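You operate a simulated robot arm through the tools that you are given. There is no shell and no other tool.

The job below is to be done with a simulated robot arm. You get a single attempt, and the scene is never put back.

JOB
Screw home the pins of the green and white shackles and rack the green one.
Fine: close the vice on the green shackle first; each pin in its own shackle; then open the vice and stand it in its own cradle.

It is judged by the outcome, as a careful person would: the job done as asked, and still so three seconds after it is handed in. It fails if anything else is knocked over, pushed out of place, dropped, spilled or broken.

ROBOT AND FRAMES
A 7-joint arm with a three-finger gripper, fixed in place. Base frame: the origin is at the foot of the arm, x ahead of it, y to its left, z up; the work surface is at about z = 0.85. Units: m, degrees, N and s.
Its first joint turns from -166.0 to 166.0 degrees. Payload 2.69 kg.
The TCP is the grasp point between the finger pads, 0.03 m short of the fingertips. In the tool frame z runs along the fingers and y along their closing line. Largest opening 0.128 m; the body of the gripper starts 0.117 m behind the TCP.
Orientation is told as [roll, pitch, yaw] about the base's x, y, z axes, in that order, counted from this pose: with the fingers straight down and closing along the base's y, the tool's x points along the base's -x, its y along +y and its z along -z.

CONTROLS
- The arm moves only by the tool servo_tool. Its argument "moves" is a list of rows, each a list of 7 numbers: the turn, a rotation vector about the tool's x, y, z in units of 180 degrees (1.0 is 180 degrees), then the shift along the tool's x, y, z in units of 500 mm (1.0 is 500 mm), then the finger opening in m, from 0 to 0.128. In form: [[rx, ry, rz, dx, dy, dz, gripper], ...]. A call has 1 to 20 rows; each row is the pose to reach, as a shift and turn from the pose commanded when the call began, along the tool's axes at that moment. A call with a number of a shift or a turn outside -1 to 1 is refused whole. A row lasts 0.2 s, in which the tool goes at most 0.05 m and 8.6 degrees; a call with a longer step from one row to the next is refused whole, and so is a gripper value outside its range. A pose out of reach is approached as far as the arm can. The call stops where the force on the tool passes 90 N (or 10 N more than at its start, if that is more) or the arm is blocked; 0.2 s more then pass. Each finger halts on what it meets, pressing with about 39 N; the grip force reading is that of the motor and also rises with nothing between the fingers. The clock runs only during rows and for 0.2 s after the last one: add rows that repeat a pose to give the fingers time. It gives the time, the measured TCP pose, the force on the tool (base axes), the opening and the grip force at its end, in the units of the frame above (readings bear some noise), with the torque about the TCP (base axes, N m) and any sound that the robot's microphone picked up.
- Cameras (640 x 400 px; columns grow to the right, rows downward): "scene" is fixed at [0.4035, -0.4954, 1.6048]; the picture's right is [1.00, 0.02, 0.00], its down [0.01, -0.46, -0.89] and it looks along [-0.02, 0.89, -0.46] (base axes); focal length 316 px, centre (320, 200). "wrist" rides on the gripper at [0.058, 0.054, -0.131] in the tool frame; the picture's right is [-0.68, 0.74, 0.00], its down [-0.62, -0.57, -0.55] and it looks along [-0.40, -0.37, 0.84] (tool axes); focal length 234 px, centre (320, 200).
- get_image(camera): a new picture of that camera. No time passes.
- lift_body(by): slides the trunk up (or, below 0, down) by that many m; the arm rides with it, the base frame stays. It gives what a move gives, with no picture.
- measure_at(camera, pixels): for up to 12 pixels [column, row] of the newest picture of that camera ("zoom" is the newest enlarged one), the place [x, y, z] in the base frame of the surface seen there, good to about 0.002 m, but the place of the scene camera against the robot may be out by one fixed shift of up to 0.012 m in any direction. No time passes.
- enlarge(camera, box): a new picture of the part [left, top, right, bottom] of that camera's present view, enlarged. No time passes.
- close_job(): hands the job in; it is judged then, once.

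Open the gripper and draw the arm clear of the work before you hand the job in, unless the task says otherwise.

The tools are called after "Request:" by a JSON object that holds its "method" and its "body". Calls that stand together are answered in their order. servo_tool: Moves the arm, as the interface text tells. Its arguments: {"type":"object","properties":{"moves":{"type":"array"}},"required":["moves"]} The other tools are called the same way: lift_body (by) slides the trunk up or down; get_image (camera) takes a picture; measure_at (camera, pixels) gives the place of the surface under pixels of a picture; enlarge (camera, box) takes an enlarged picture of a part of a camera's view; close_job () hands the job in.

At the start:

```text
time: 0.0
tcp_pos: [0.5387, 0.5296, 1.1686]
orientation: [0.0, 0.0, 0.0]
ft_force: [0.0, -0.9, 0.5]
moment: [-0.04, -0.01, 0.02]
finger_gap: 0.128
grasp_force: 0.1
trunk travel left (down, up): [-0.175, 0.175]
```

scene: 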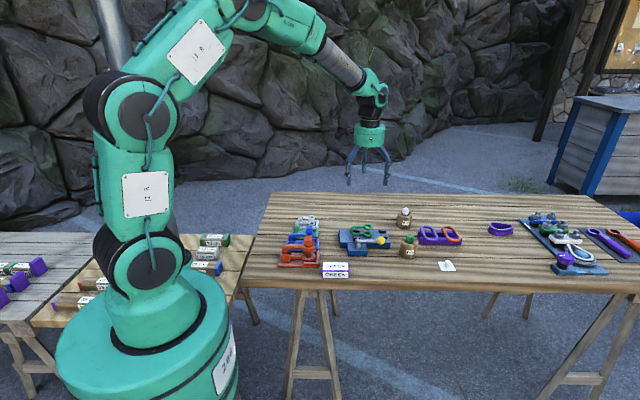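
wrist: 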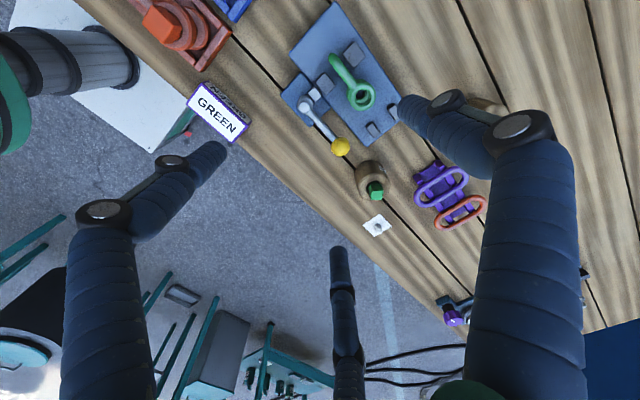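

The pictures show a vice with a green shackle near scene (362,232) and several shackles to its left and right. I'll enlarge the areas of interest.

Request:
{"method": "enlarge", "body": {"camera": "scene", "box": [260, 190, 480, 300]}}

Request:
{"method": "enlarge", "body": {"camera": "scene", "box": [470, 190, 640, 290]}}

Request:
{"method": "enlarge", "body": {"camera": "wrist", "box": [260, 0, 500, 250]}}

Request:
{"method": "enlarge", "body": {"camera": "scene", "box": [260, 200, 340, 290]}}

```text
2.91 times, centred on (370, 245) of scene
```

zoom: 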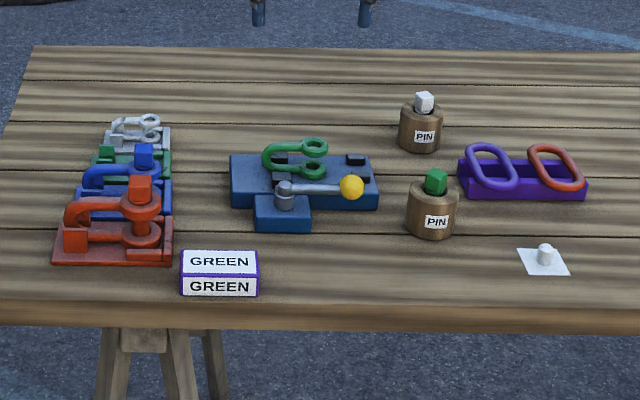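

```text
3.76 times, centred on (555, 240) of scene
```

zoom: 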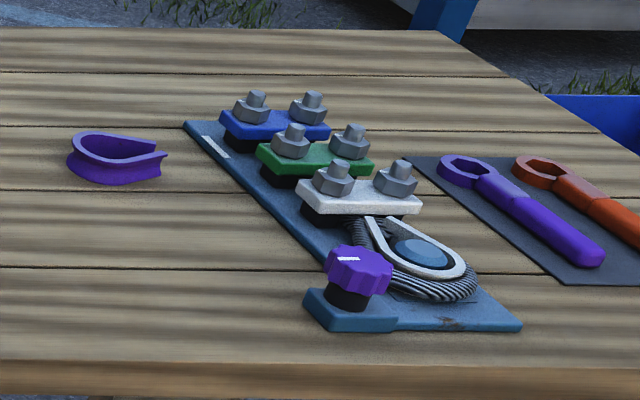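

```text
1.60 times, centred on (380, 125) of wrist
```

zoom: 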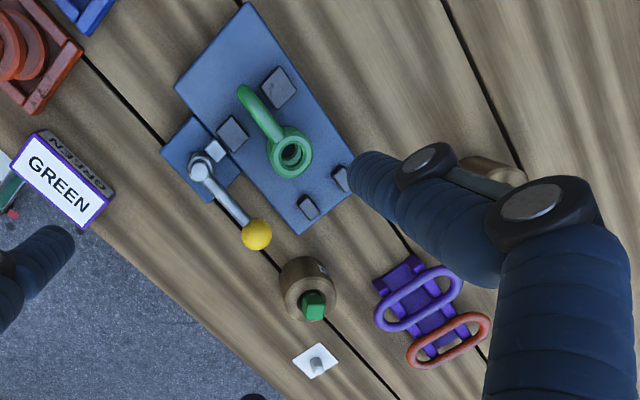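

```text
4.44 times, centred on (300, 245) of scene
```

zoom: 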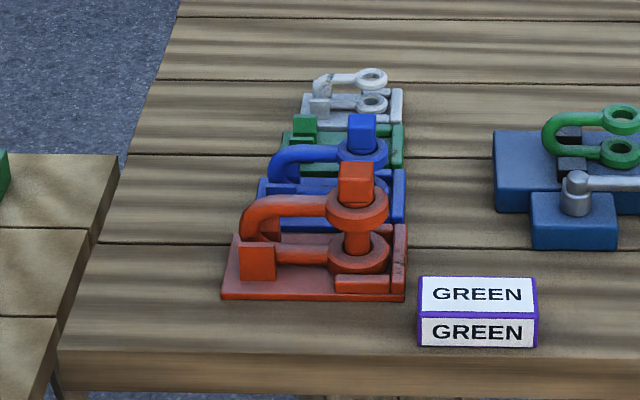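

The layout: green shackle in the open vice (lever with yellow knob), white shackle in its cradle, pins on PIN blocks, and an empty green cradle. I'll measure the main points from the scene camera.

Request:
{"method": "enlarge", "body": {"camera": "scene", "box": [330, 215, 430, 275]}}

Request:
{"method": "measure_at", "body": {"camera": "zoom", "pixels": [[380, 90], [180, 130], [250, 120], [300, 90], [120, 120], [320, 160], [470, 120], [590, 60], [560, 190], [240, 200], [330, 50], [330, 80]]}}

Request:
{"method": "measure_at", "body": {"camera": "wrist", "pixels": [[304, 104], [340, 147], [361, 97], [338, 65], [366, 172], [376, 190], [377, 226], [330, 10], [320, 85], [352, 53], [395, 130], [295, 90]]}}

```text
6.40 times, centred on (380, 245) of scene
```

zoom: 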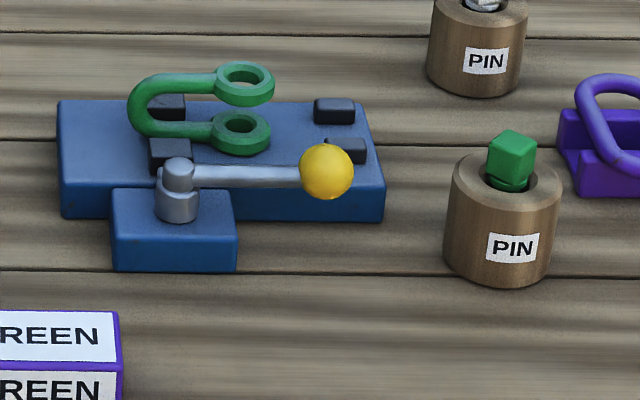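

```text
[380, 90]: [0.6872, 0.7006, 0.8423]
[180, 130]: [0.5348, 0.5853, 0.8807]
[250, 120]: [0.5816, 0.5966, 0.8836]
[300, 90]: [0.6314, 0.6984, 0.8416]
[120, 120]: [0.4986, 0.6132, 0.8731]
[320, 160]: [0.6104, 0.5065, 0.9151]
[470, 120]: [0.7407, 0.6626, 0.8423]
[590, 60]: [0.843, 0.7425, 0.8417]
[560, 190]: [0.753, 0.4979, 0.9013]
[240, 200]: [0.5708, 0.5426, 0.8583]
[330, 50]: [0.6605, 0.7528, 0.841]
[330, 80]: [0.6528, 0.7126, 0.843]
```

```text
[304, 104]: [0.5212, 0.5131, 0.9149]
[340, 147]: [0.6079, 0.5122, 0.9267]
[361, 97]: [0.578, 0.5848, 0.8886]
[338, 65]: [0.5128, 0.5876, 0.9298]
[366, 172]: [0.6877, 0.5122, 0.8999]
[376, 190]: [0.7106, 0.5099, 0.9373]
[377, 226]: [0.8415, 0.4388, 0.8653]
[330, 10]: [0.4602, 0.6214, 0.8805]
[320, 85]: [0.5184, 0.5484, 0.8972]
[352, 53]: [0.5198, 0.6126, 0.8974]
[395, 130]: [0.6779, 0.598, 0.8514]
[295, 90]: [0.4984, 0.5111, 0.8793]
```

Scene heights read about 0.009 low against the wrist (table 0.842 vs 0.851). I move the gripper back-left and lower to get a close wrist view of the vice.

Request:
{"method": "servo_tool", "body": {"moves": [[0, 0, 0, 0.035, 0.056, 0.04, 0.128], [0, 0, 0, 0.07, 0.112, 0.08, 0.128], [0, 0, 0, 0.105, 0.168, 0.12, 0.128], [0, 0, 0, 0.14, 0.224, 0.16, 0.128], [0, 0, 0, 0.176, 0.28, 0.2, 0.128], [0, 0, 0, 0.176, 0.28, 0.2, 0.128]]}}

Request:
{"method": "get_image", "body": {"camera": "wrist"}}

```text
time: 1.4
tcp_pos: [0.4506, 0.6703, 1.0714]
orientation: [0.0, 0.0, -0.1]
ft_force: [0.4, 1.2, 0.2]
moment: [-0.06, -0.06, -0.02]
finger_gap: 0.1278
grasp_force: 0.0
trunk travel left (down, up): [-0.175, 0.175]
```

```text
taken
```

wrist: 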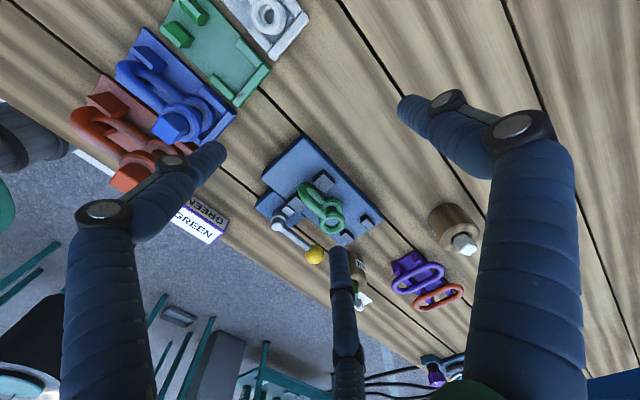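

Three finger-like legs are visible in the wrist view (tips near (215,150), (405,105), (340,255)); I measure their tips to know the actual geometry.

Request:
{"method": "measure_at", "body": {"camera": "wrist", "pixels": [[218, 150], [205, 160], [408, 105], [420, 120], [338, 255], [342, 275], [350, 360], [500, 200], [110, 250], [103, 210], [513, 127], [170, 160]]}}

Request:
{"method": "enlarge", "body": {"camera": "scene", "box": [280, 100, 420, 190]}}

Request:
{"method": "enlarge", "body": {"camera": "wrist", "box": [220, 120, 420, 320]}}

```text
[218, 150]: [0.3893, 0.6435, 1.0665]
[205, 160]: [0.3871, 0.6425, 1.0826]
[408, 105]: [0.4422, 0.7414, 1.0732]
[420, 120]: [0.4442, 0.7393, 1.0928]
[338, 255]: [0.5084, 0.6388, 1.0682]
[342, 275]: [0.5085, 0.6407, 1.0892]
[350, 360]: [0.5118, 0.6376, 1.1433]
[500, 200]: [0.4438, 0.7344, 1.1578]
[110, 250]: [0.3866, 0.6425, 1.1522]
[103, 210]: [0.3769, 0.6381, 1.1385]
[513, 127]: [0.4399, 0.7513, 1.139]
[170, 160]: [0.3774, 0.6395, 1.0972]
```

```text
4.44 times, centred on (350, 145) of scene
```

zoom: 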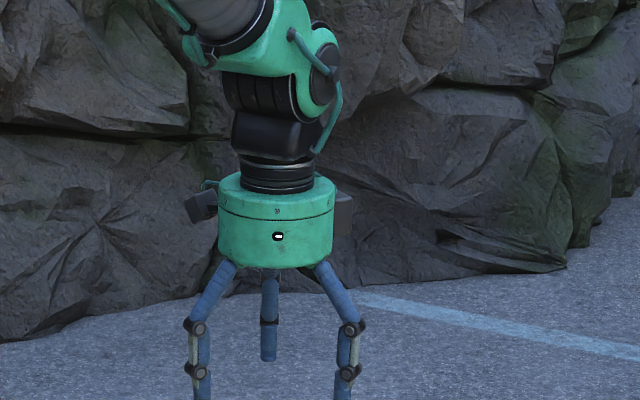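

```text
2.00 times, centred on (320, 220) of wrist
```

zoom: 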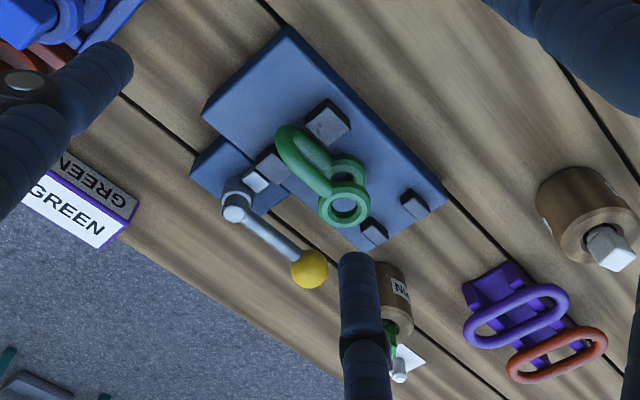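

The visible gripper looks like three jaws, although described as two fingers. I close and watch how the fingers look to learn the true geometry.

Request:
{"method": "servo_tool", "body": {"moves": [[0, 0, 0, 0, 0, 0, 0.02], [0, 0, 0, 0, 0, 0, 0.02], [0, 0, 0, 0, 0, 0, 0.02]]}}

Request:
{"method": "get_image", "body": {"camera": "wrist"}}

Request:
{"method": "enlarge", "body": {"camera": "scene", "box": [280, 100, 420, 190]}}

```text
time: 2.2
tcp_pos: [0.452, 0.6698, 1.0717]
orientation: [0.0, -0.1, 0.0]
ft_force: [-0.5, -0.9, -1.0]
moment: [0.03, 0.0, -0.01]
finger_gap: 0.0197
grasp_force: 0.1
trunk travel left (down, up): [-0.175, 0.175]
```

```text
taken
```

wrist: 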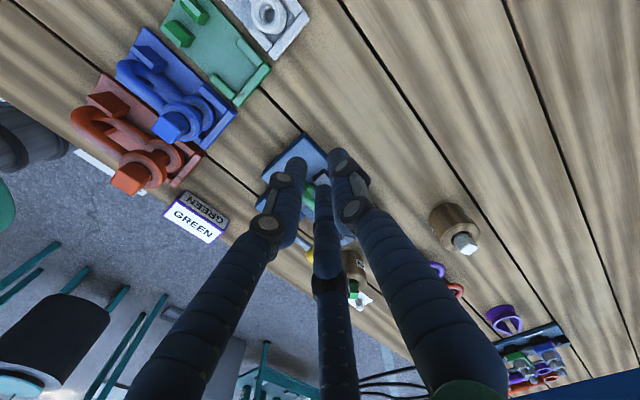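

```text
4.44 times, centred on (350, 145) of scene
```

zoom: 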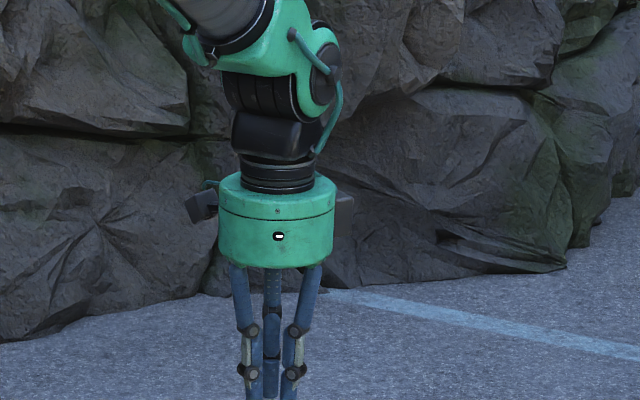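

The extra leg is only part of how the hand looks; the fingers do close on the commanded gap. I reopen and lower toward the vice for a close wrist view.

Request:
{"method": "servo_tool", "body": {"moves": [[0, 0, 0, 0, 0, 0, 0.128], [0, 0, 0, 0, 0, 0, 0.128], [0, 0, 0, -0.036, -0.032, 0.047, 0.128], [0, 0, 0, -0.072, -0.064, 0.094, 0.128], [0, 0, 0, -0.108, -0.096, 0.14, 0.128], [0, 0, 0, -0.108, -0.096, 0.14, 0.128]]}}

Request:
{"method": "get_image", "body": {"camera": "wrist"}}

Request:
{"method": "enlarge", "body": {"camera": "wrist", "box": [200, 60, 420, 280]}}

```text
time: 3.6
tcp_pos: [0.5064, 0.6212, 0.9989]
orientation: [-0.1, 0.1, -0.1]
ft_force: [-0.4, -0.4, 0.7]
moment: [0.0, 0.02, 0.03]
finger_gap: 0.1278
grasp_force: 0.2
trunk travel left (down, up): [-0.175, 0.175]
```

```text
taken
```

wrist: 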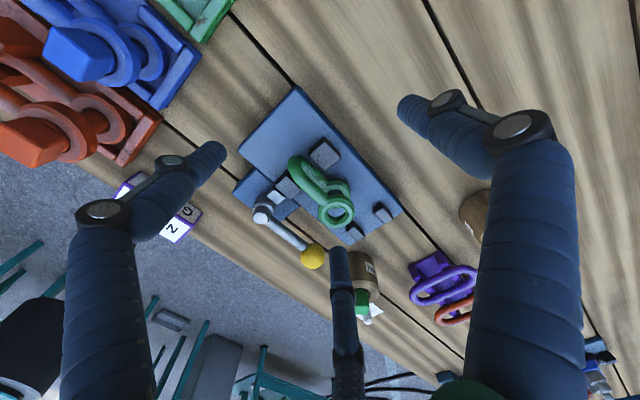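

```text
1.82 times, centred on (310, 170) of wrist
```

zoom: 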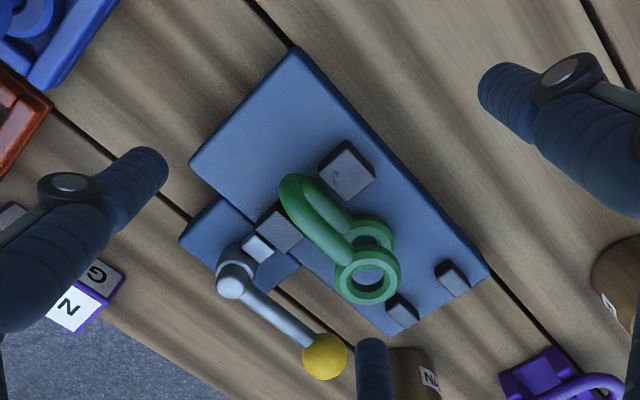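

The vice has a front and back dark jaw around the bow, two small stops under the eye end, and a lever on a grey post. I measure these close-up.

Request:
{"method": "measure_at", "body": {"camera": "zoom", "pixels": [[232, 285], [238, 260], [257, 247], [280, 230], [350, 170], [402, 308], [453, 278], [325, 355], [300, 185], [345, 270], [382, 270], [375, 235]]}}

Request:
{"method": "measure_at", "body": {"camera": "zoom", "pixels": [[290, 325], [262, 300], [370, 275], [393, 265], [368, 300], [340, 160], [350, 195], [372, 175], [260, 215], [300, 235], [200, 235], [260, 110]]}}

Request:
{"method": "enlarge", "body": {"camera": "scene", "box": [330, 220, 395, 260]}}

```text
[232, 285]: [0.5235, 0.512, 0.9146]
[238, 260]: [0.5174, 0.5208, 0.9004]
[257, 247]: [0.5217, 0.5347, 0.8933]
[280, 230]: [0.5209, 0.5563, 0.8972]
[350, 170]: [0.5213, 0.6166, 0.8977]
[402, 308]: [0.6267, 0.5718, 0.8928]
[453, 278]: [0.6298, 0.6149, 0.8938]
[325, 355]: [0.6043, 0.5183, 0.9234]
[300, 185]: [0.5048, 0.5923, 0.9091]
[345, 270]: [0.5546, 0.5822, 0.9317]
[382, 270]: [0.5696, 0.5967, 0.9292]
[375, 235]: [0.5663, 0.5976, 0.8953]
```

```text
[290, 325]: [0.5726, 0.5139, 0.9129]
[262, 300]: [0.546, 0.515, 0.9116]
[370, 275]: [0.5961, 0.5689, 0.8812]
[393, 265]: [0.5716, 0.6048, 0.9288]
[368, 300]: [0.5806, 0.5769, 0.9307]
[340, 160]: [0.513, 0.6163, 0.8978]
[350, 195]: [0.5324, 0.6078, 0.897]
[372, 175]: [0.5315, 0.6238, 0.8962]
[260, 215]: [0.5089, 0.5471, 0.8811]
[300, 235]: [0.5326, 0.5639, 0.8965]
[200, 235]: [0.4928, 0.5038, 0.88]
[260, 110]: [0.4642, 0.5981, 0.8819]
```

```text
9.85 times, centred on (362, 240) of scene
```

zoom: 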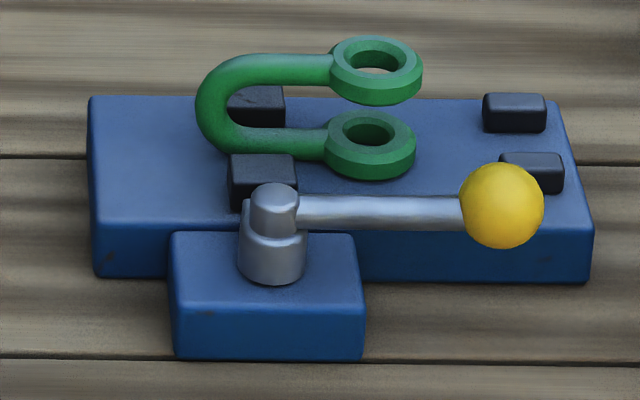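

The knob centre works out at about (0.613, 0.510, 0.912), post axis about (0.523, 0.511); swinging toward +y would hit the shackle, so closing should be a swing toward -y. I move over the knob with a 0.052 opening.

Request:
{"method": "servo_tool", "body": {"moves": [[0, 0, 0, -0.054, -0.056, 0, 0.128], [0, 0, 0, -0.108, -0.112, 0, 0.1], [0, 0, 0, -0.162, -0.168, 0, 0.07], [0, 0, 0, -0.2166, -0.2242, 0, 0.052], [0, 0, 0, -0.2166, -0.2242, 0, 0.052]]}}

Request:
{"method": "get_image", "body": {"camera": "wrist"}}

Request:
{"method": "enlarge", "body": {"camera": "scene", "box": [320, 180, 420, 270]}}

```text
time: 4.8
tcp_pos: [0.615, 0.5078, 1.0004]
orientation: [0.0, 0.0, 0.0]
ft_force: [0.0, 0.4, 0.1]
moment: [0.02, 0.03, 0.03]
finger_gap: 0.052
grasp_force: 0.0
trunk travel left (down, up): [-0.175, 0.175]
```

```text
taken
```

wrist: 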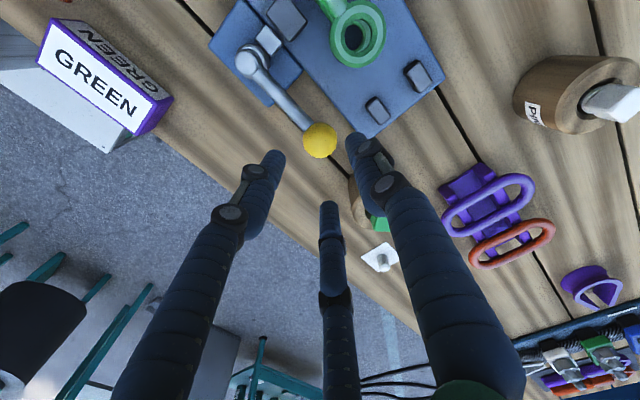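

```text
4.44 times, centred on (370, 225) of scene
```

zoom: 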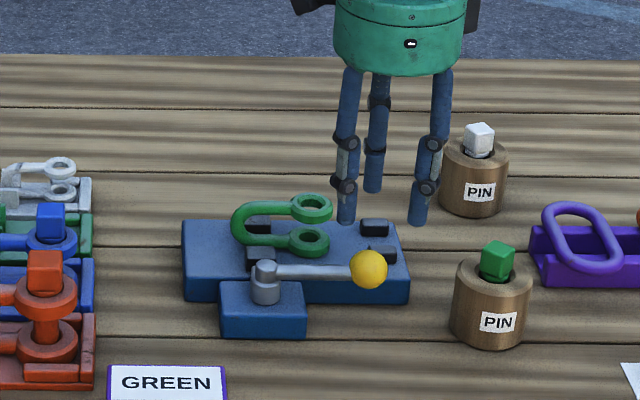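

The knob lies where expected below the TCP (wrist (320,139)). I check where the visible fingertips end compared with the stated 0.03 m beyond the TCP.

Request:
{"method": "measure_at", "body": {"camera": "zoom", "pixels": [[345, 219], [420, 219], [373, 187], [368, 270], [265, 270], [345, 185], [428, 190]]}}

Request:
{"method": "measure_at", "body": {"camera": "wrist", "pixels": [[320, 139], [275, 155], [355, 138], [329, 207], [357, 30], [375, 30], [400, 215], [382, 257]]}}

```text
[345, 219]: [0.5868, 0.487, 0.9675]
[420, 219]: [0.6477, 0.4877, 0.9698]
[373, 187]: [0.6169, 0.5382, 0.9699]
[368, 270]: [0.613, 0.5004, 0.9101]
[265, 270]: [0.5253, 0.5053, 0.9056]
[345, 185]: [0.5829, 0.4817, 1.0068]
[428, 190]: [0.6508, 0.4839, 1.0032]
```

```text
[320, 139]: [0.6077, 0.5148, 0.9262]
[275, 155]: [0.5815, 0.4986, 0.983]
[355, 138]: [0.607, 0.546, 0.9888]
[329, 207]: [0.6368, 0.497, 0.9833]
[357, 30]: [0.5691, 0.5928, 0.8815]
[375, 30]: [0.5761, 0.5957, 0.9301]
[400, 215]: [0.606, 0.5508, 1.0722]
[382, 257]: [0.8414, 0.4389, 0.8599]
```

Tips do end about 0.03 m below the TCP. I now descend around the knob to TCP z≈0.920 with the 0.052 opening.

Request:
{"method": "servo_tool", "body": {"moves": [[0, 0, 0, 0, 0, 0.06, 0.052], [0, 0, 0, 0, 0, 0.11, 0.052], [0, 0, 0, 0, 0, 0.156, 0.052], [0, 0, 0, 0, 0, 0.156, 0.052]]}}

Request:
{"method": "enlarge", "body": {"camera": "scene", "box": [320, 180, 420, 270]}}

```text
time: 5.8
tcp_pos: [0.6136, 0.5082, 0.9227]
orientation: [0.0, -0.1, 0.0]
ft_force: [-0.3, 0.3, 0.5]
moment: [0.0, 0.0, -0.03]
finger_gap: 0.0519
grasp_force: 0.0
trunk travel left (down, up): [-0.175, 0.175]
```

```text
4.44 times, centred on (370, 225) of scene
```

zoom: 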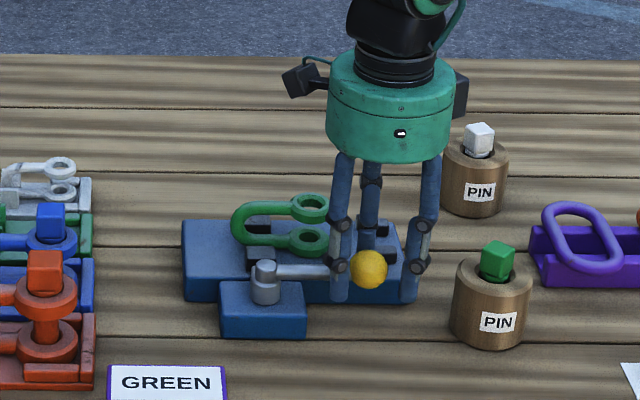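

No contact, knob is between the fingers. I close on it to check the width at which the fingers stop.

Request:
{"method": "servo_tool", "body": {"moves": [[0, 0, 0, 0, 0, 0, 0.03], [0, 0, 0, 0, 0, 0, 0.028], [0, 0, 0, 0, 0, 0, 0.028]]}}

Request:
{"method": "enlarge", "body": {"camera": "scene", "box": [320, 180, 420, 270]}}

```text
time: 6.6
tcp_pos: [0.6152, 0.5093, 0.9222]
orientation: [0.0, 0.1, 0.0]
ft_force: [-0.3, -5.6, 0.8]
moment: [-0.24, -0.01, 0.62]
finger_gap: 0.035
grasp_force: 44.4
trunk travel left (down, up): [-0.175, 0.175]
```

```text
4.44 times, centred on (370, 225) of scene
```

zoom: 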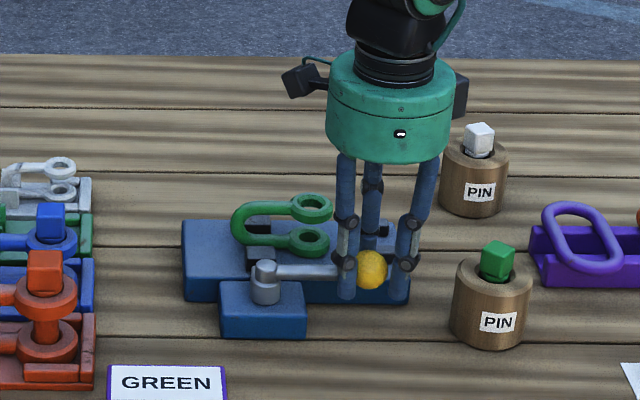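

The fingers stopped at 0.035, the knob's diameter, so the pads grip as described. I try a first 15° swing of the lever toward -y with matching yaw and watch the forces.

Request:
{"method": "servo_tool", "body": {"moves": [[0, 0, 0.0208, 0.0004, -0.0118, 0, 0.028], [0, 0, 0.0417, 0.0015, -0.0235, 0, 0.028], [0, 0, 0.0625, 0.0035, -0.0351, 0, 0.028], [0, 0, 0.0833, 0.0061, -0.0466, 0, 0.028]]}}

Request:
{"method": "enlarge", "body": {"camera": "scene", "box": [320, 180, 420, 270]}}

```text
time: 7.6
tcp_pos: [0.6108, 0.4841, 0.9222]
orientation: [-0.1, 0.0, -15.0]
ft_force: [-0.4, -9.1, 5.2]
moment: [-0.28, 0.12, 0.97]
finger_gap: 0.0346
grasp_force: 45.4
trunk travel left (down, up): [-0.175, 0.175]
```

```text
4.44 times, centred on (370, 225) of scene
```

zoom: 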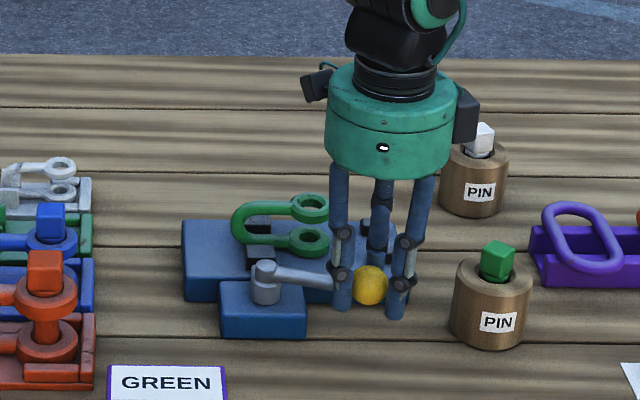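

The lever follows with low force. I continue the swing by another 30°.

Request:
{"method": "servo_tool", "body": {"moves": [[0, 0, 0.0208, 0.0004, -0.0118, 0, 0.028], [0, 0, 0.0417, 0.0015, -0.0235, 0, 0.028], [0, 0, 0.0625, 0.0035, -0.0351, 0, 0.028], [0, 0, 0.0833, 0.0061, -0.0466, 0, 0.028], [0, 0, 0.1042, 0.0096, -0.0579, 0, 0.028], [0, 0, 0.125, 0.0137, -0.0689, 0, 0.028], [0, 0, 0.1458, 0.0186, -0.0796, 0, 0.028], [0, 0, 0.1667, 0.0241, -0.09, 0, 0.028]]}}

Request:
{"method": "enlarge", "body": {"camera": "scene", "box": [320, 180, 420, 270]}}

Request:
{"method": "enlarge", "body": {"camera": "wrist", "box": [200, 0, 500, 200]}}

```text
time: 9.4
tcp_pos: [0.5856, 0.4439, 0.9218]
orientation: [0.1, 0.0, -45.1]
ft_force: [-17.5, 0.0, 16.3]
moment: [0.13, 0.5, 1.21]
finger_gap: 0.0346
grasp_force: 45.2
trunk travel left (down, up): [-0.175, 0.175]
```

```text
4.44 times, centred on (370, 225) of scene
```

zoom: 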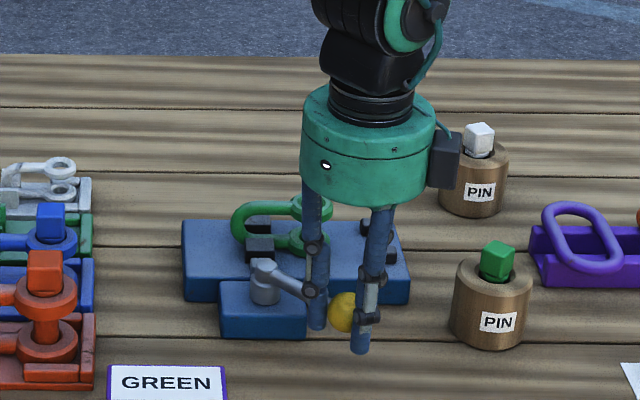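

```text
2.00 times, centred on (350, 100) of wrist
```

zoom: 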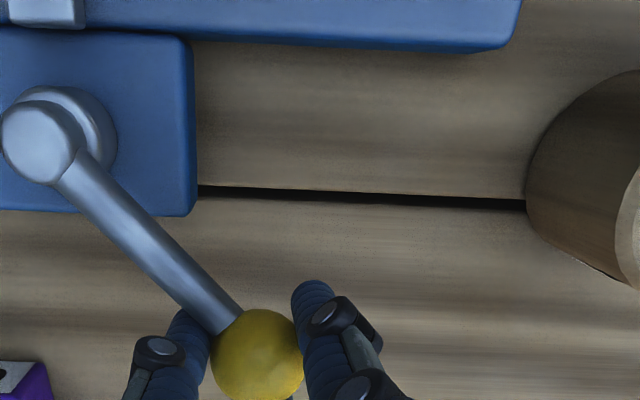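

The front jaw appears to be moving toward the back jaw as the lever turns. I continue by another 30°.

Request:
{"method": "servo_tool", "body": {"moves": [[0, 0, 0.0208, 0.0004, -0.0118, 0, 0.028], [0, 0, 0.0417, 0.0015, -0.0235, 0, 0.028], [0, 0, 0.0625, 0.0035, -0.0351, 0, 0.028], [0, 0, 0.0833, 0.0061, -0.0466, 0, 0.028], [0, 0, 0.1042, 0.0096, -0.0579, 0, 0.028], [0, 0, 0.125, 0.0137, -0.0689, 0, 0.028], [0, 0, 0.1458, 0.0186, -0.0796, 0, 0.028], [0, 0, 0.1667, 0.0241, -0.09, 0, 0.028]]}}

Request:
{"method": "enlarge", "body": {"camera": "scene", "box": [320, 180, 420, 270]}}

Request:
{"method": "get_image", "body": {"camera": "wrist"}}

```text
time: 11.2
tcp_pos: [0.5453, 0.4226, 0.9217]
orientation: [0.2, 0.0, -75.2]
ft_force: [-15.0, 24.3, 24.3]
moment: [0.66, 0.32, 1.19]
finger_gap: 0.0351
grasp_force: 44.6
trunk travel left (down, up): [-0.175, 0.175]
```

```text
4.44 times, centred on (370, 225) of scene
```

zoom: 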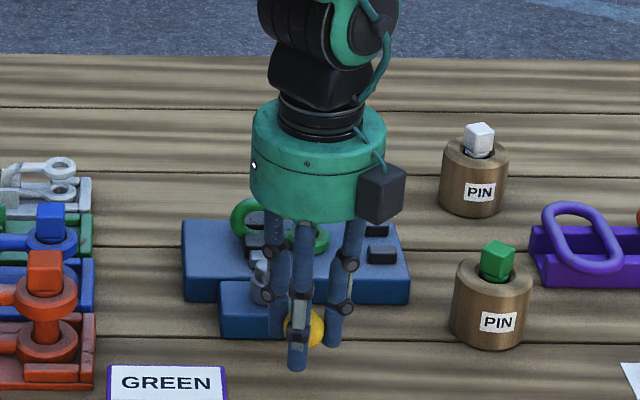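

```text
taken
```

wrist: 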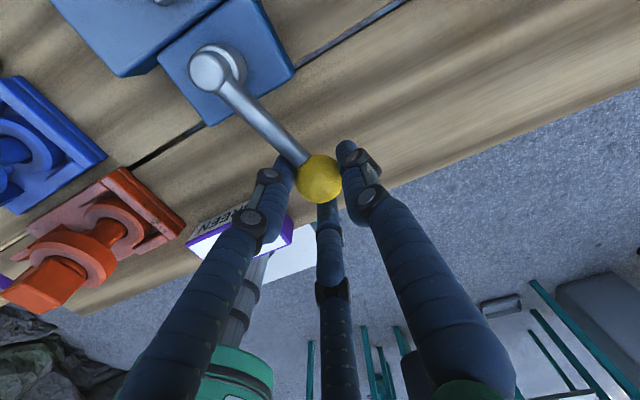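

Radial and vertical forces are building (about 25 N), from a small arc mismatch. I open the fingers slightly to relax, and measure the label block's position to stay clear of it.

Request:
{"method": "servo_tool", "body": {"moves": [[0, 0, 0, 0, 0, 0, 0.045], [0, 0, 0, 0, 0, 0, 0.045]]}}

Request:
{"method": "get_image", "body": {"camera": "wrist"}}

Request:
{"method": "enlarge", "body": {"camera": "scene", "box": [310, 200, 410, 290]}}

Request:
{"method": "measure_at", "body": {"camera": "wrist", "pixels": [[318, 177], [210, 68], [285, 236], [275, 250], [210, 50], [265, 140]]}}

Request:
{"method": "measure_at", "body": {"camera": "zoom", "pixels": [[65, 280], [190, 282], [190, 320], [70, 310], [127, 270]]}}

```text
time: 11.8
tcp_pos: [0.5457, 0.421, 0.9206]
orientation: [0.0, 0.0, -75.1]
ft_force: [3.5, -0.4, -0.9]
moment: [-0.02, -0.01, -0.04]
finger_gap: 0.0472
grasp_force: 1.0
trunk travel left (down, up): [-0.175, 0.175]
```

```text
taken
```

wrist: 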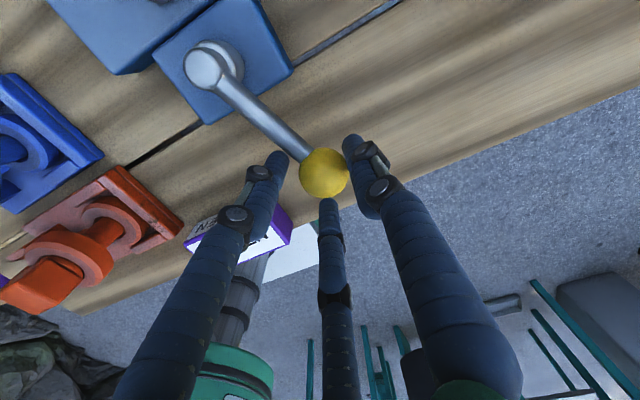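

```text
4.44 times, centred on (360, 245) of scene
```

zoom: 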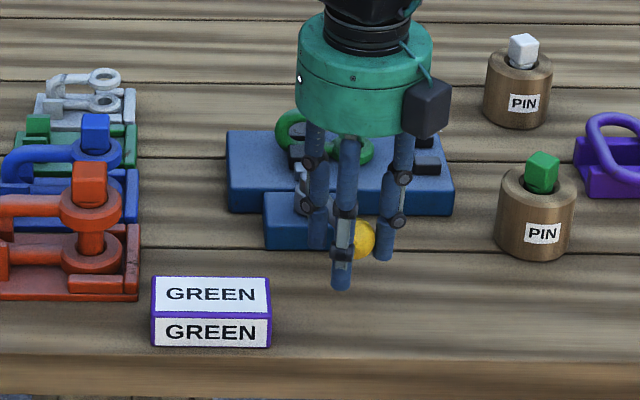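

```text
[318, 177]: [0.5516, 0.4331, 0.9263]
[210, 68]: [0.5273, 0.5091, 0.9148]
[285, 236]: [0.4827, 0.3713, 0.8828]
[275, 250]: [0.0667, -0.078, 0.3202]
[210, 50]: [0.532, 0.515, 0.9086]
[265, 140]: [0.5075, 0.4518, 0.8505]
```

```text
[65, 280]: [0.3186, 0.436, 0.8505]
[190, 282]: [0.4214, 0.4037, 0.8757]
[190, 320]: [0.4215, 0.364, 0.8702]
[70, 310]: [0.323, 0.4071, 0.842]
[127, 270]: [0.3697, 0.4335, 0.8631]
```

Label block tops out at z≈0.883, right end x≈0.483, below my fingertips. Refined pivot (0.526, 0.509), radius 0.086; I realign, regrip and swing to 90°.

Request:
{"method": "servo_tool", "body": {"moves": [[0, 0, 0, 0.0053, 0.0055, 0, 0.045], [0, 0, 0, 0.0053, 0.0055, 0, 0.028], [0, 0, 0, 0.0053, 0.0055, 0, 0.028], [0, 0, 0.0208, 0.006, -0.0058, 0, 0.028], [0, 0, 0.0417, 0.0068, -0.017, 0, 0.028], [0, 0, 0.0625, 0.009, -0.028, 0, 0.028], [0, 0, 0.0833, 0.0113, -0.039, 0, 0.028]]}}

Request:
{"method": "get_image", "body": {"camera": "wrist"}}

Request:
{"method": "enlarge", "body": {"camera": "scene", "box": [310, 200, 410, 290]}}

```text
time: 13.4
tcp_pos: [0.5256, 0.421, 0.9206]
orientation: [-0.1, -0.1, -90.0]
ft_force: [-13.3, -18.6, 6.2]
moment: [-0.43, 0.39, 1.57]
finger_gap: 0.0357
grasp_force: 44.9
trunk travel left (down, up): [-0.175, 0.175]
```

```text
taken
```

wrist: 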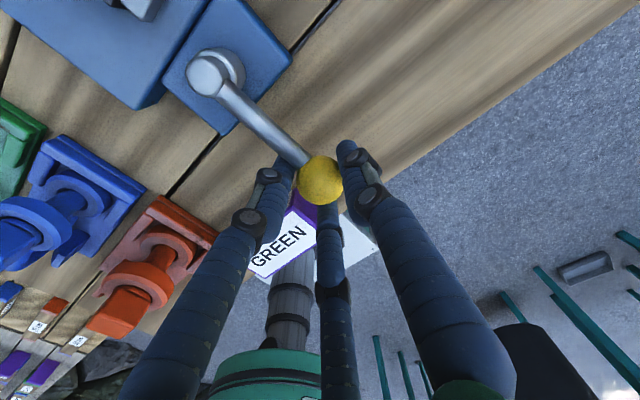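

```text
4.44 times, centred on (360, 245) of scene
```

zoom: 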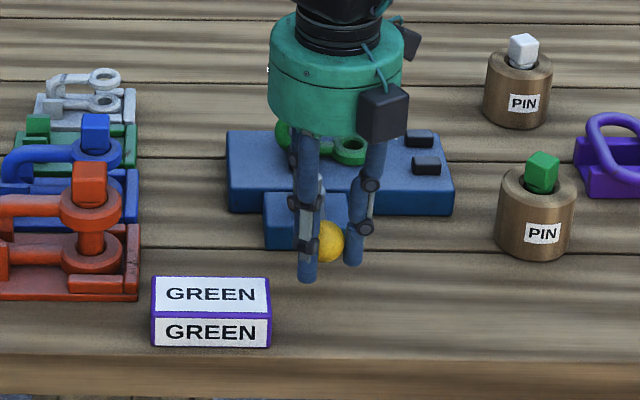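

The lever is at 90° with moderate force and no hard stop yet. I push another 10° to feel for the end of travel.

Request:
{"method": "servo_tool", "body": {"moves": [[0, 0, 0.0208, 0.0004, -0.0113, 0, 0.028], [0, 0, 0.0417, 0.0015, -0.0225, 0, 0.028], [0, 0, 0.0555, 0.0026, -0.0299, 0, 0.028]]}}

Request:
{"method": "get_image", "body": {"camera": "wrist"}}

Request:
{"method": "enlarge", "body": {"camera": "scene", "box": [310, 200, 410, 290]}}

```text
time: 14.2
tcp_pos: [0.51, 0.4224, 0.9201]
orientation: [0.0, -0.1, -100.0]
ft_force: [-27.6, -14.0, -1.3]
moment: [-0.1, 0.63, 2.18]
finger_gap: 0.0359
grasp_force: 45.0
trunk travel left (down, up): [-0.175, 0.175]
```

```text
taken
```

wrist: 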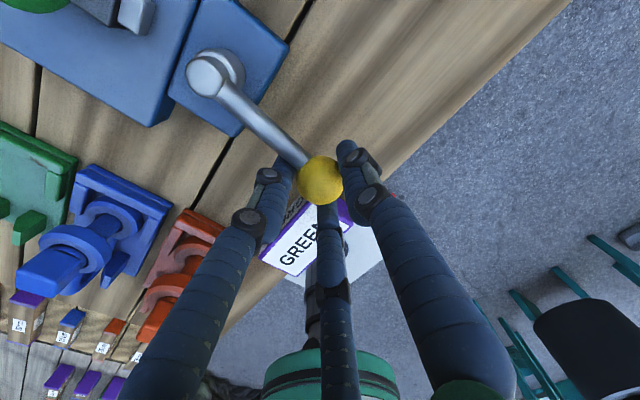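

```text
4.44 times, centred on (360, 245) of scene
```

zoom: 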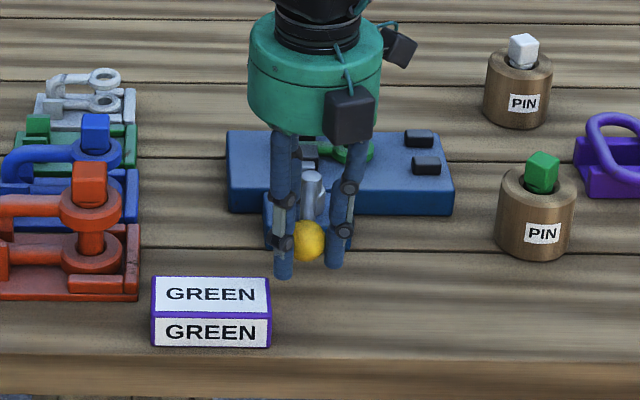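

Tangential force has risen to about 27 N, suggesting the jaws are clamping. I release and rise to look at the jaws before deciding whether to push further.

Request:
{"method": "servo_tool", "body": {"moves": [[0, 0, 0, 0, 0, 0, 0.05], [0, 0, 0, 0, 0, 0, 0.05], [0, 0, 0, 0, 0, -0.08, 0.06], [0, 0, 0, 0, 0, -0.16, 0.06], [0, 0, 0, -0.08, 0, -0.2, 0.06], [0, 0, 0, -0.12, 0, -0.24, 0.06], [0, 0, 0, -0.12, 0, -0.24, 0.06]]}}

Request:
{"method": "get_image", "body": {"camera": "wrist"}}

Request:
{"method": "enlarge", "body": {"camera": "scene", "box": [310, 200, 410, 290]}}

```text
time: 15.8
tcp_pos: [0.5012, 0.3643, 1.0426]
orientation: [-0.1, 0.0, -100.0]
ft_force: [0.1, -0.4, -0.1]
moment: [0.04, -0.03, 0.0]
finger_gap: 0.0603
grasp_force: 0.0
trunk travel left (down, up): [-0.175, 0.175]
```

```text
taken
```

wrist: 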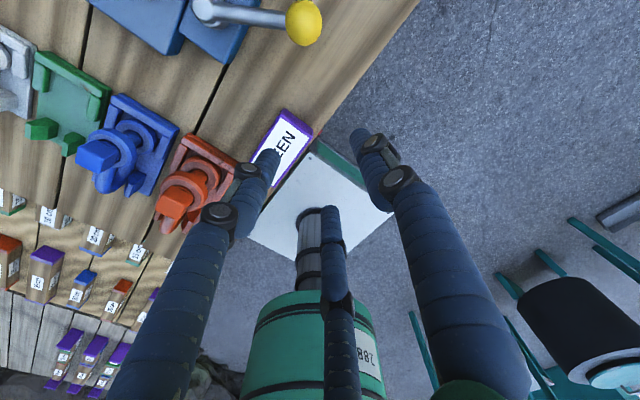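

```text
4.44 times, centred on (360, 245) of scene
```

zoom: 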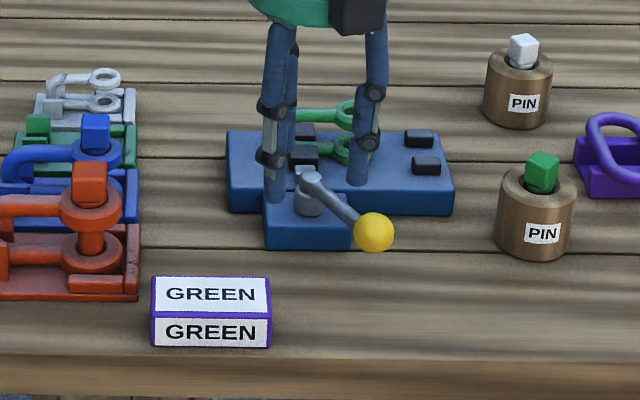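

The lever sprang back to roughly 45°, so it needs to pass a latch point further on. I measure where the knob rests now.

Request:
{"method": "measure_at", "body": {"camera": "zoom", "pixels": [[374, 232], [314, 180], [340, 206], [305, 153], [306, 130], [349, 110], [348, 148]]}}

Request:
{"method": "measure_at", "body": {"camera": "wrist", "pixels": [[304, 22], [205, 10], [260, 15], [275, 135], [300, 120], [310, 130]]}}

Request:
{"method": "enlarge", "body": {"camera": "scene", "box": [330, 220, 395, 260]}}

```text
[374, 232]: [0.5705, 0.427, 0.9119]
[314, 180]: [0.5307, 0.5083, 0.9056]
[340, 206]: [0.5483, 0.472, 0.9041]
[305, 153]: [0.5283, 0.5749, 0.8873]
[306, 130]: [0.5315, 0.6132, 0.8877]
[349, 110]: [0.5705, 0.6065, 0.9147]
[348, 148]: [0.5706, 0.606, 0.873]
```

```text
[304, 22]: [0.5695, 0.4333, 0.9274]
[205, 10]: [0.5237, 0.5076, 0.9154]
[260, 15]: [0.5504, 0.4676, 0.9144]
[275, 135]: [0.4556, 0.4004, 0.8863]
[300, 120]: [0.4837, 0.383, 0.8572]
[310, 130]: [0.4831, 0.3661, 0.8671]
```

```text
9.85 times, centred on (362, 240) of scene
```

zoom: 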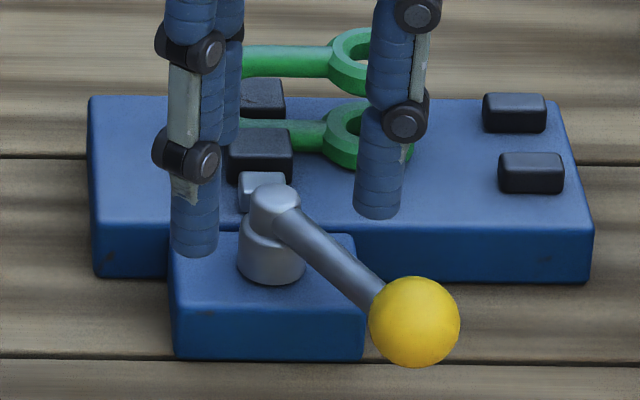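

Knob now rests at about (0.570, 0.435), i.e. -59°. I return to it with matching yaw, descend and regrip.

Request:
{"method": "servo_tool", "body": {"moves": [[0, 0, -0.0456, 0.0323, 0.0225, 0, 0.06], [0, 0, -0.0911, 0.0647, 0.045, 0, 0.06], [0, 0, -0.1367, 0.097, 0.0674, 0, 0.06], [0, 0, -0.1822, 0.1294, 0.0899, 0, 0.06], [0, 0, -0.2278, 0.1617, 0.1124, 0, 0.06], [0, 0, -0.2278, 0.1617, 0.1124, 0.08, 0.06], [0, 0, -0.2278, 0.1617, 0.1124, 0.16, 0.06], [0, 0, -0.2278, 0.1617, 0.1124, 0.232, 0.06], [0, 0, -0.2278, 0.1617, 0.1124, 0.232, 0.028], [0, 0, -0.2278, 0.1617, 0.1124, 0.232, 0.028], [0, 0, -0.2278, 0.1617, 0.1124, 0.232, 0.028]]}}

Request:
{"method": "get_image", "body": {"camera": "wrist"}}

```text
time: 18.2
tcp_pos: [0.5717, 0.4338, 0.9227]
orientation: [-0.3, -0.1, -59.0]
ft_force: [-9.6, -5.1, -10.5]
moment: [-0.23, 0.32, 1.04]
finger_gap: 0.0362
grasp_force: 44.9
trunk travel left (down, up): [-0.175, 0.175]
```

```text
taken
```

wrist: 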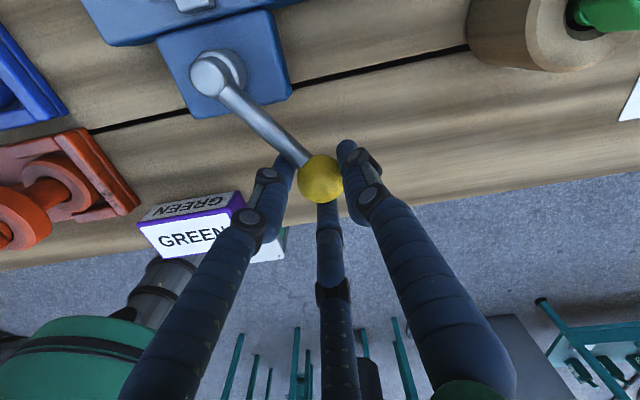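

Regripped. I swing from 59° to about 114° and watch for a stop or a click.

Request:
{"method": "servo_tool", "body": {"moves": [[0, 0, 0.0278, 0.0007, -0.015, 0, 0.028], [0, 0, 0.0556, 0.0026, -0.0299, 0, 0.028], [0, 0, 0.0833, 0.0059, -0.0445, 0, 0.028], [0, 0, 0.1111, 0.0104, -0.0588, 0, 0.028], [0, 0, 0.1389, 0.0161, -0.0727, 0, 0.028], [0, 0, 0.1667, 0.023, -0.086, 0, 0.028], [0, 0, 0.1944, 0.0311, -0.0987, 0, 0.028], [0, 0, 0.2222, 0.0402, -0.1106, 0, 0.028], [0, 0, 0.25, 0.0504, -0.1216, 0, 0.028], [0, 0, 0.2778, 0.0614, -0.1318, 0, 0.028], [0, 0, 0.3056, 0.0733, -0.1409, 0, 0.028]]}}

Request:
{"method": "enlarge", "body": {"camera": "scene", "box": [310, 200, 410, 290]}}

```text
time: 20.6
tcp_pos: [0.5039, 0.4282, 0.9252]
orientation: [0.4, 0.4, -113.1]
ft_force: [32.6, -5.1, -24.2]
moment: [-1.07, 0.25, 1.21]
finger_gap: 0.0444
grasp_force: 45.1
trunk travel left (down, up): [-0.175, 0.175]
stopped in row 11: the force on the tool passed its limit at 94 N (the readings are from after the stop); the commanded pose is now the measured one
```

```text
4.44 times, centred on (360, 245) of scene
```

zoom: 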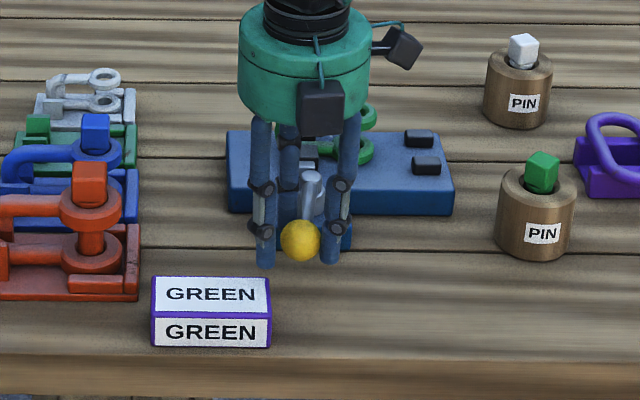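

The push met a firm stop near 105°: fingers were forced open to 0.044. I look at the wrist view before releasing.

Request:
{"method": "get_image", "body": {"camera": "wrist"}}

Request:
{"method": "enlarge", "body": {"camera": "scene", "box": [335, 215, 395, 265]}}

```text
taken
```

wrist: 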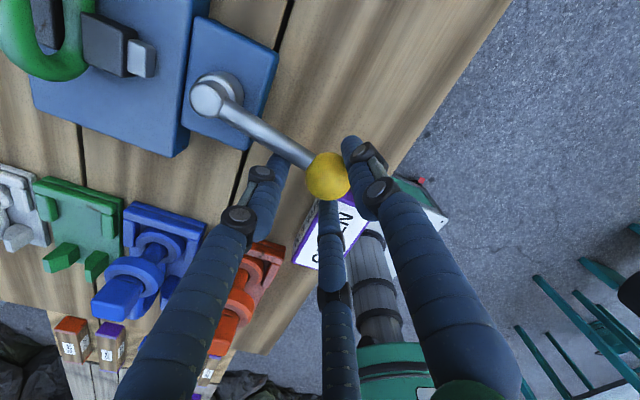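

```text
8.00 times, centred on (365, 240) of scene
```

zoom: 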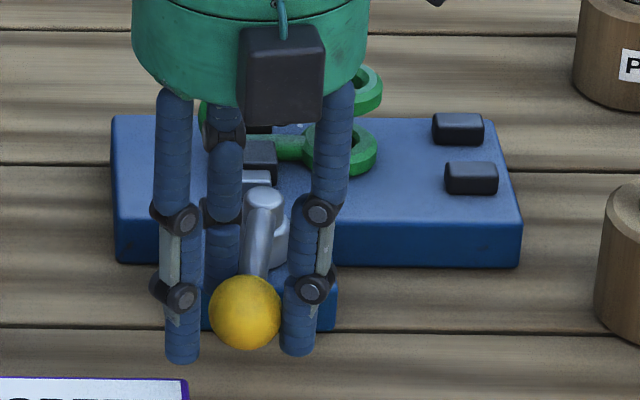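

I measure the lever, jaw and shackle points here to see how far the jaw has closed.

Request:
{"method": "measure_at", "body": {"camera": "wrist", "pixels": [[327, 176], [207, 97], [270, 137], [103, 42], [88, 30], [88, 55], [125, 45], [145, 60], [70, 40], [60, 65], [40, 10], [185, 150]]}}

Request:
{"method": "enlarge", "body": {"camera": "wrist", "box": [0, 0, 260, 160]}}

```text
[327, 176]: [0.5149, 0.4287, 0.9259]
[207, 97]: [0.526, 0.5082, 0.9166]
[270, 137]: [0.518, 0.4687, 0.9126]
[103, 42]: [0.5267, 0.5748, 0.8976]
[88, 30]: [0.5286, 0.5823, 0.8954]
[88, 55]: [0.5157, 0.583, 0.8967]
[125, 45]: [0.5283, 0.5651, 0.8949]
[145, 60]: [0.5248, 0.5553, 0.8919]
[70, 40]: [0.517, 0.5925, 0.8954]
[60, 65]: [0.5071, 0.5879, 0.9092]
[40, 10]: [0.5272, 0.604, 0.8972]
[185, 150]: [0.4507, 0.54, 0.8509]
```

```text
2.46 times, centred on (130, 80) of wrist
```

zoom: 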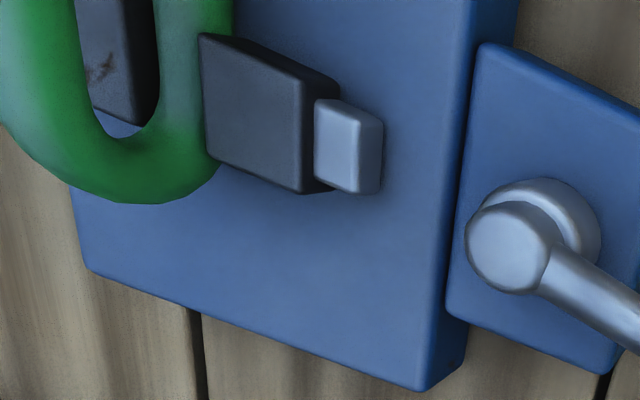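

The front jaw now presses on the shackle leg (inner face y≈0.585), but gripping limits my push to ~39 N. I release straight up and plan to push the knob with closed fingers along the stiff tool-x direction instead.

Request:
{"method": "servo_tool", "body": {"moves": [[0, 0, 0, 0, 0, 0, 0.07], [0, 0, 0, 0, 0, 0, 0.07], [0, 0, 0, 0, 0, -0.08, 0.07], [0, 0, 0, 0, 0, -0.16, 0.07], [0, 0, 0, 0, 0, -0.16, 0.07]]}}

Request:
{"method": "get_image", "body": {"camera": "wrist"}}

Request:
{"method": "enlarge", "body": {"camera": "scene", "box": [310, 200, 410, 290]}}

```text
time: 21.8
tcp_pos: [0.5011, 0.4306, 1.0062]
orientation: [0.4, 0.5, -113.0]
ft_force: [-0.4, -0.8, 0.4]
moment: [0.03, -0.02, 0.01]
finger_gap: 0.07
grasp_force: 0.0
trunk travel left (down, up): [-0.175, 0.175]
```

```text
taken
```

wrist: 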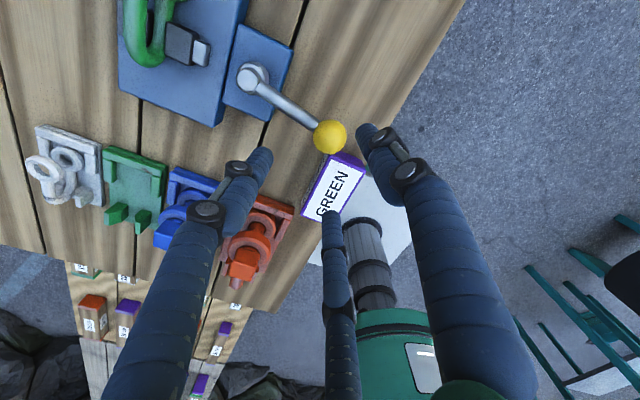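

```text
4.44 times, centred on (360, 245) of scene
```

zoom: 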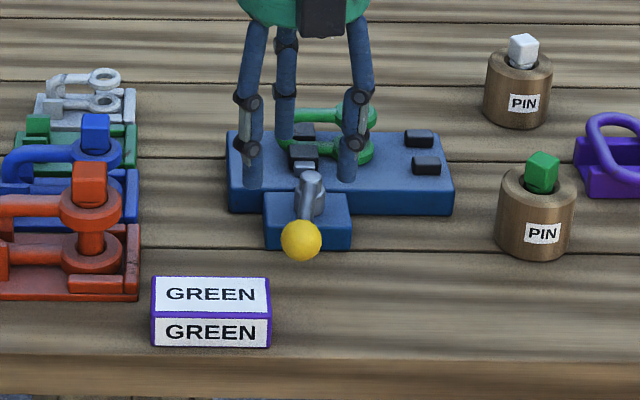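

This time the lever stays put at about 97°: it latched. I check the lever angle and the jaw against the shackle.

Request:
{"method": "measure_at", "body": {"camera": "wrist", "pixels": [[329, 137], [252, 76], [185, 42], [200, 52], [160, 50], [155, 15]]}}

Request:
{"method": "enlarge", "body": {"camera": "wrist", "box": [100, 0, 340, 160]}}

```text
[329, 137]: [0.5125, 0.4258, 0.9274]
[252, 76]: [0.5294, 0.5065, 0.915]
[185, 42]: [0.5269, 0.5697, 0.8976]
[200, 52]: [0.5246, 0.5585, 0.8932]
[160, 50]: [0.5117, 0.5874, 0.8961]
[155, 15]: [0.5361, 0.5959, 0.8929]
```

```text
2.50 times, centred on (220, 80) of wrist
```

zoom: 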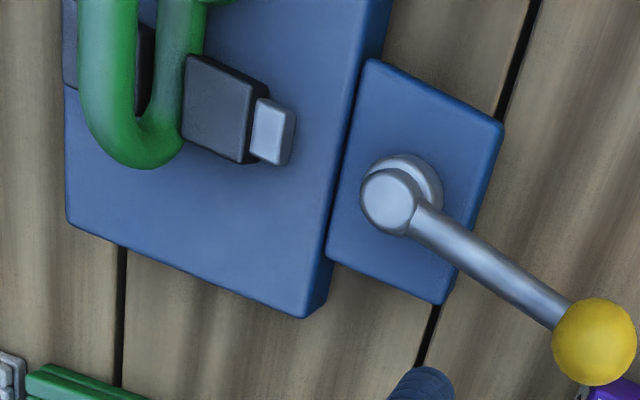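

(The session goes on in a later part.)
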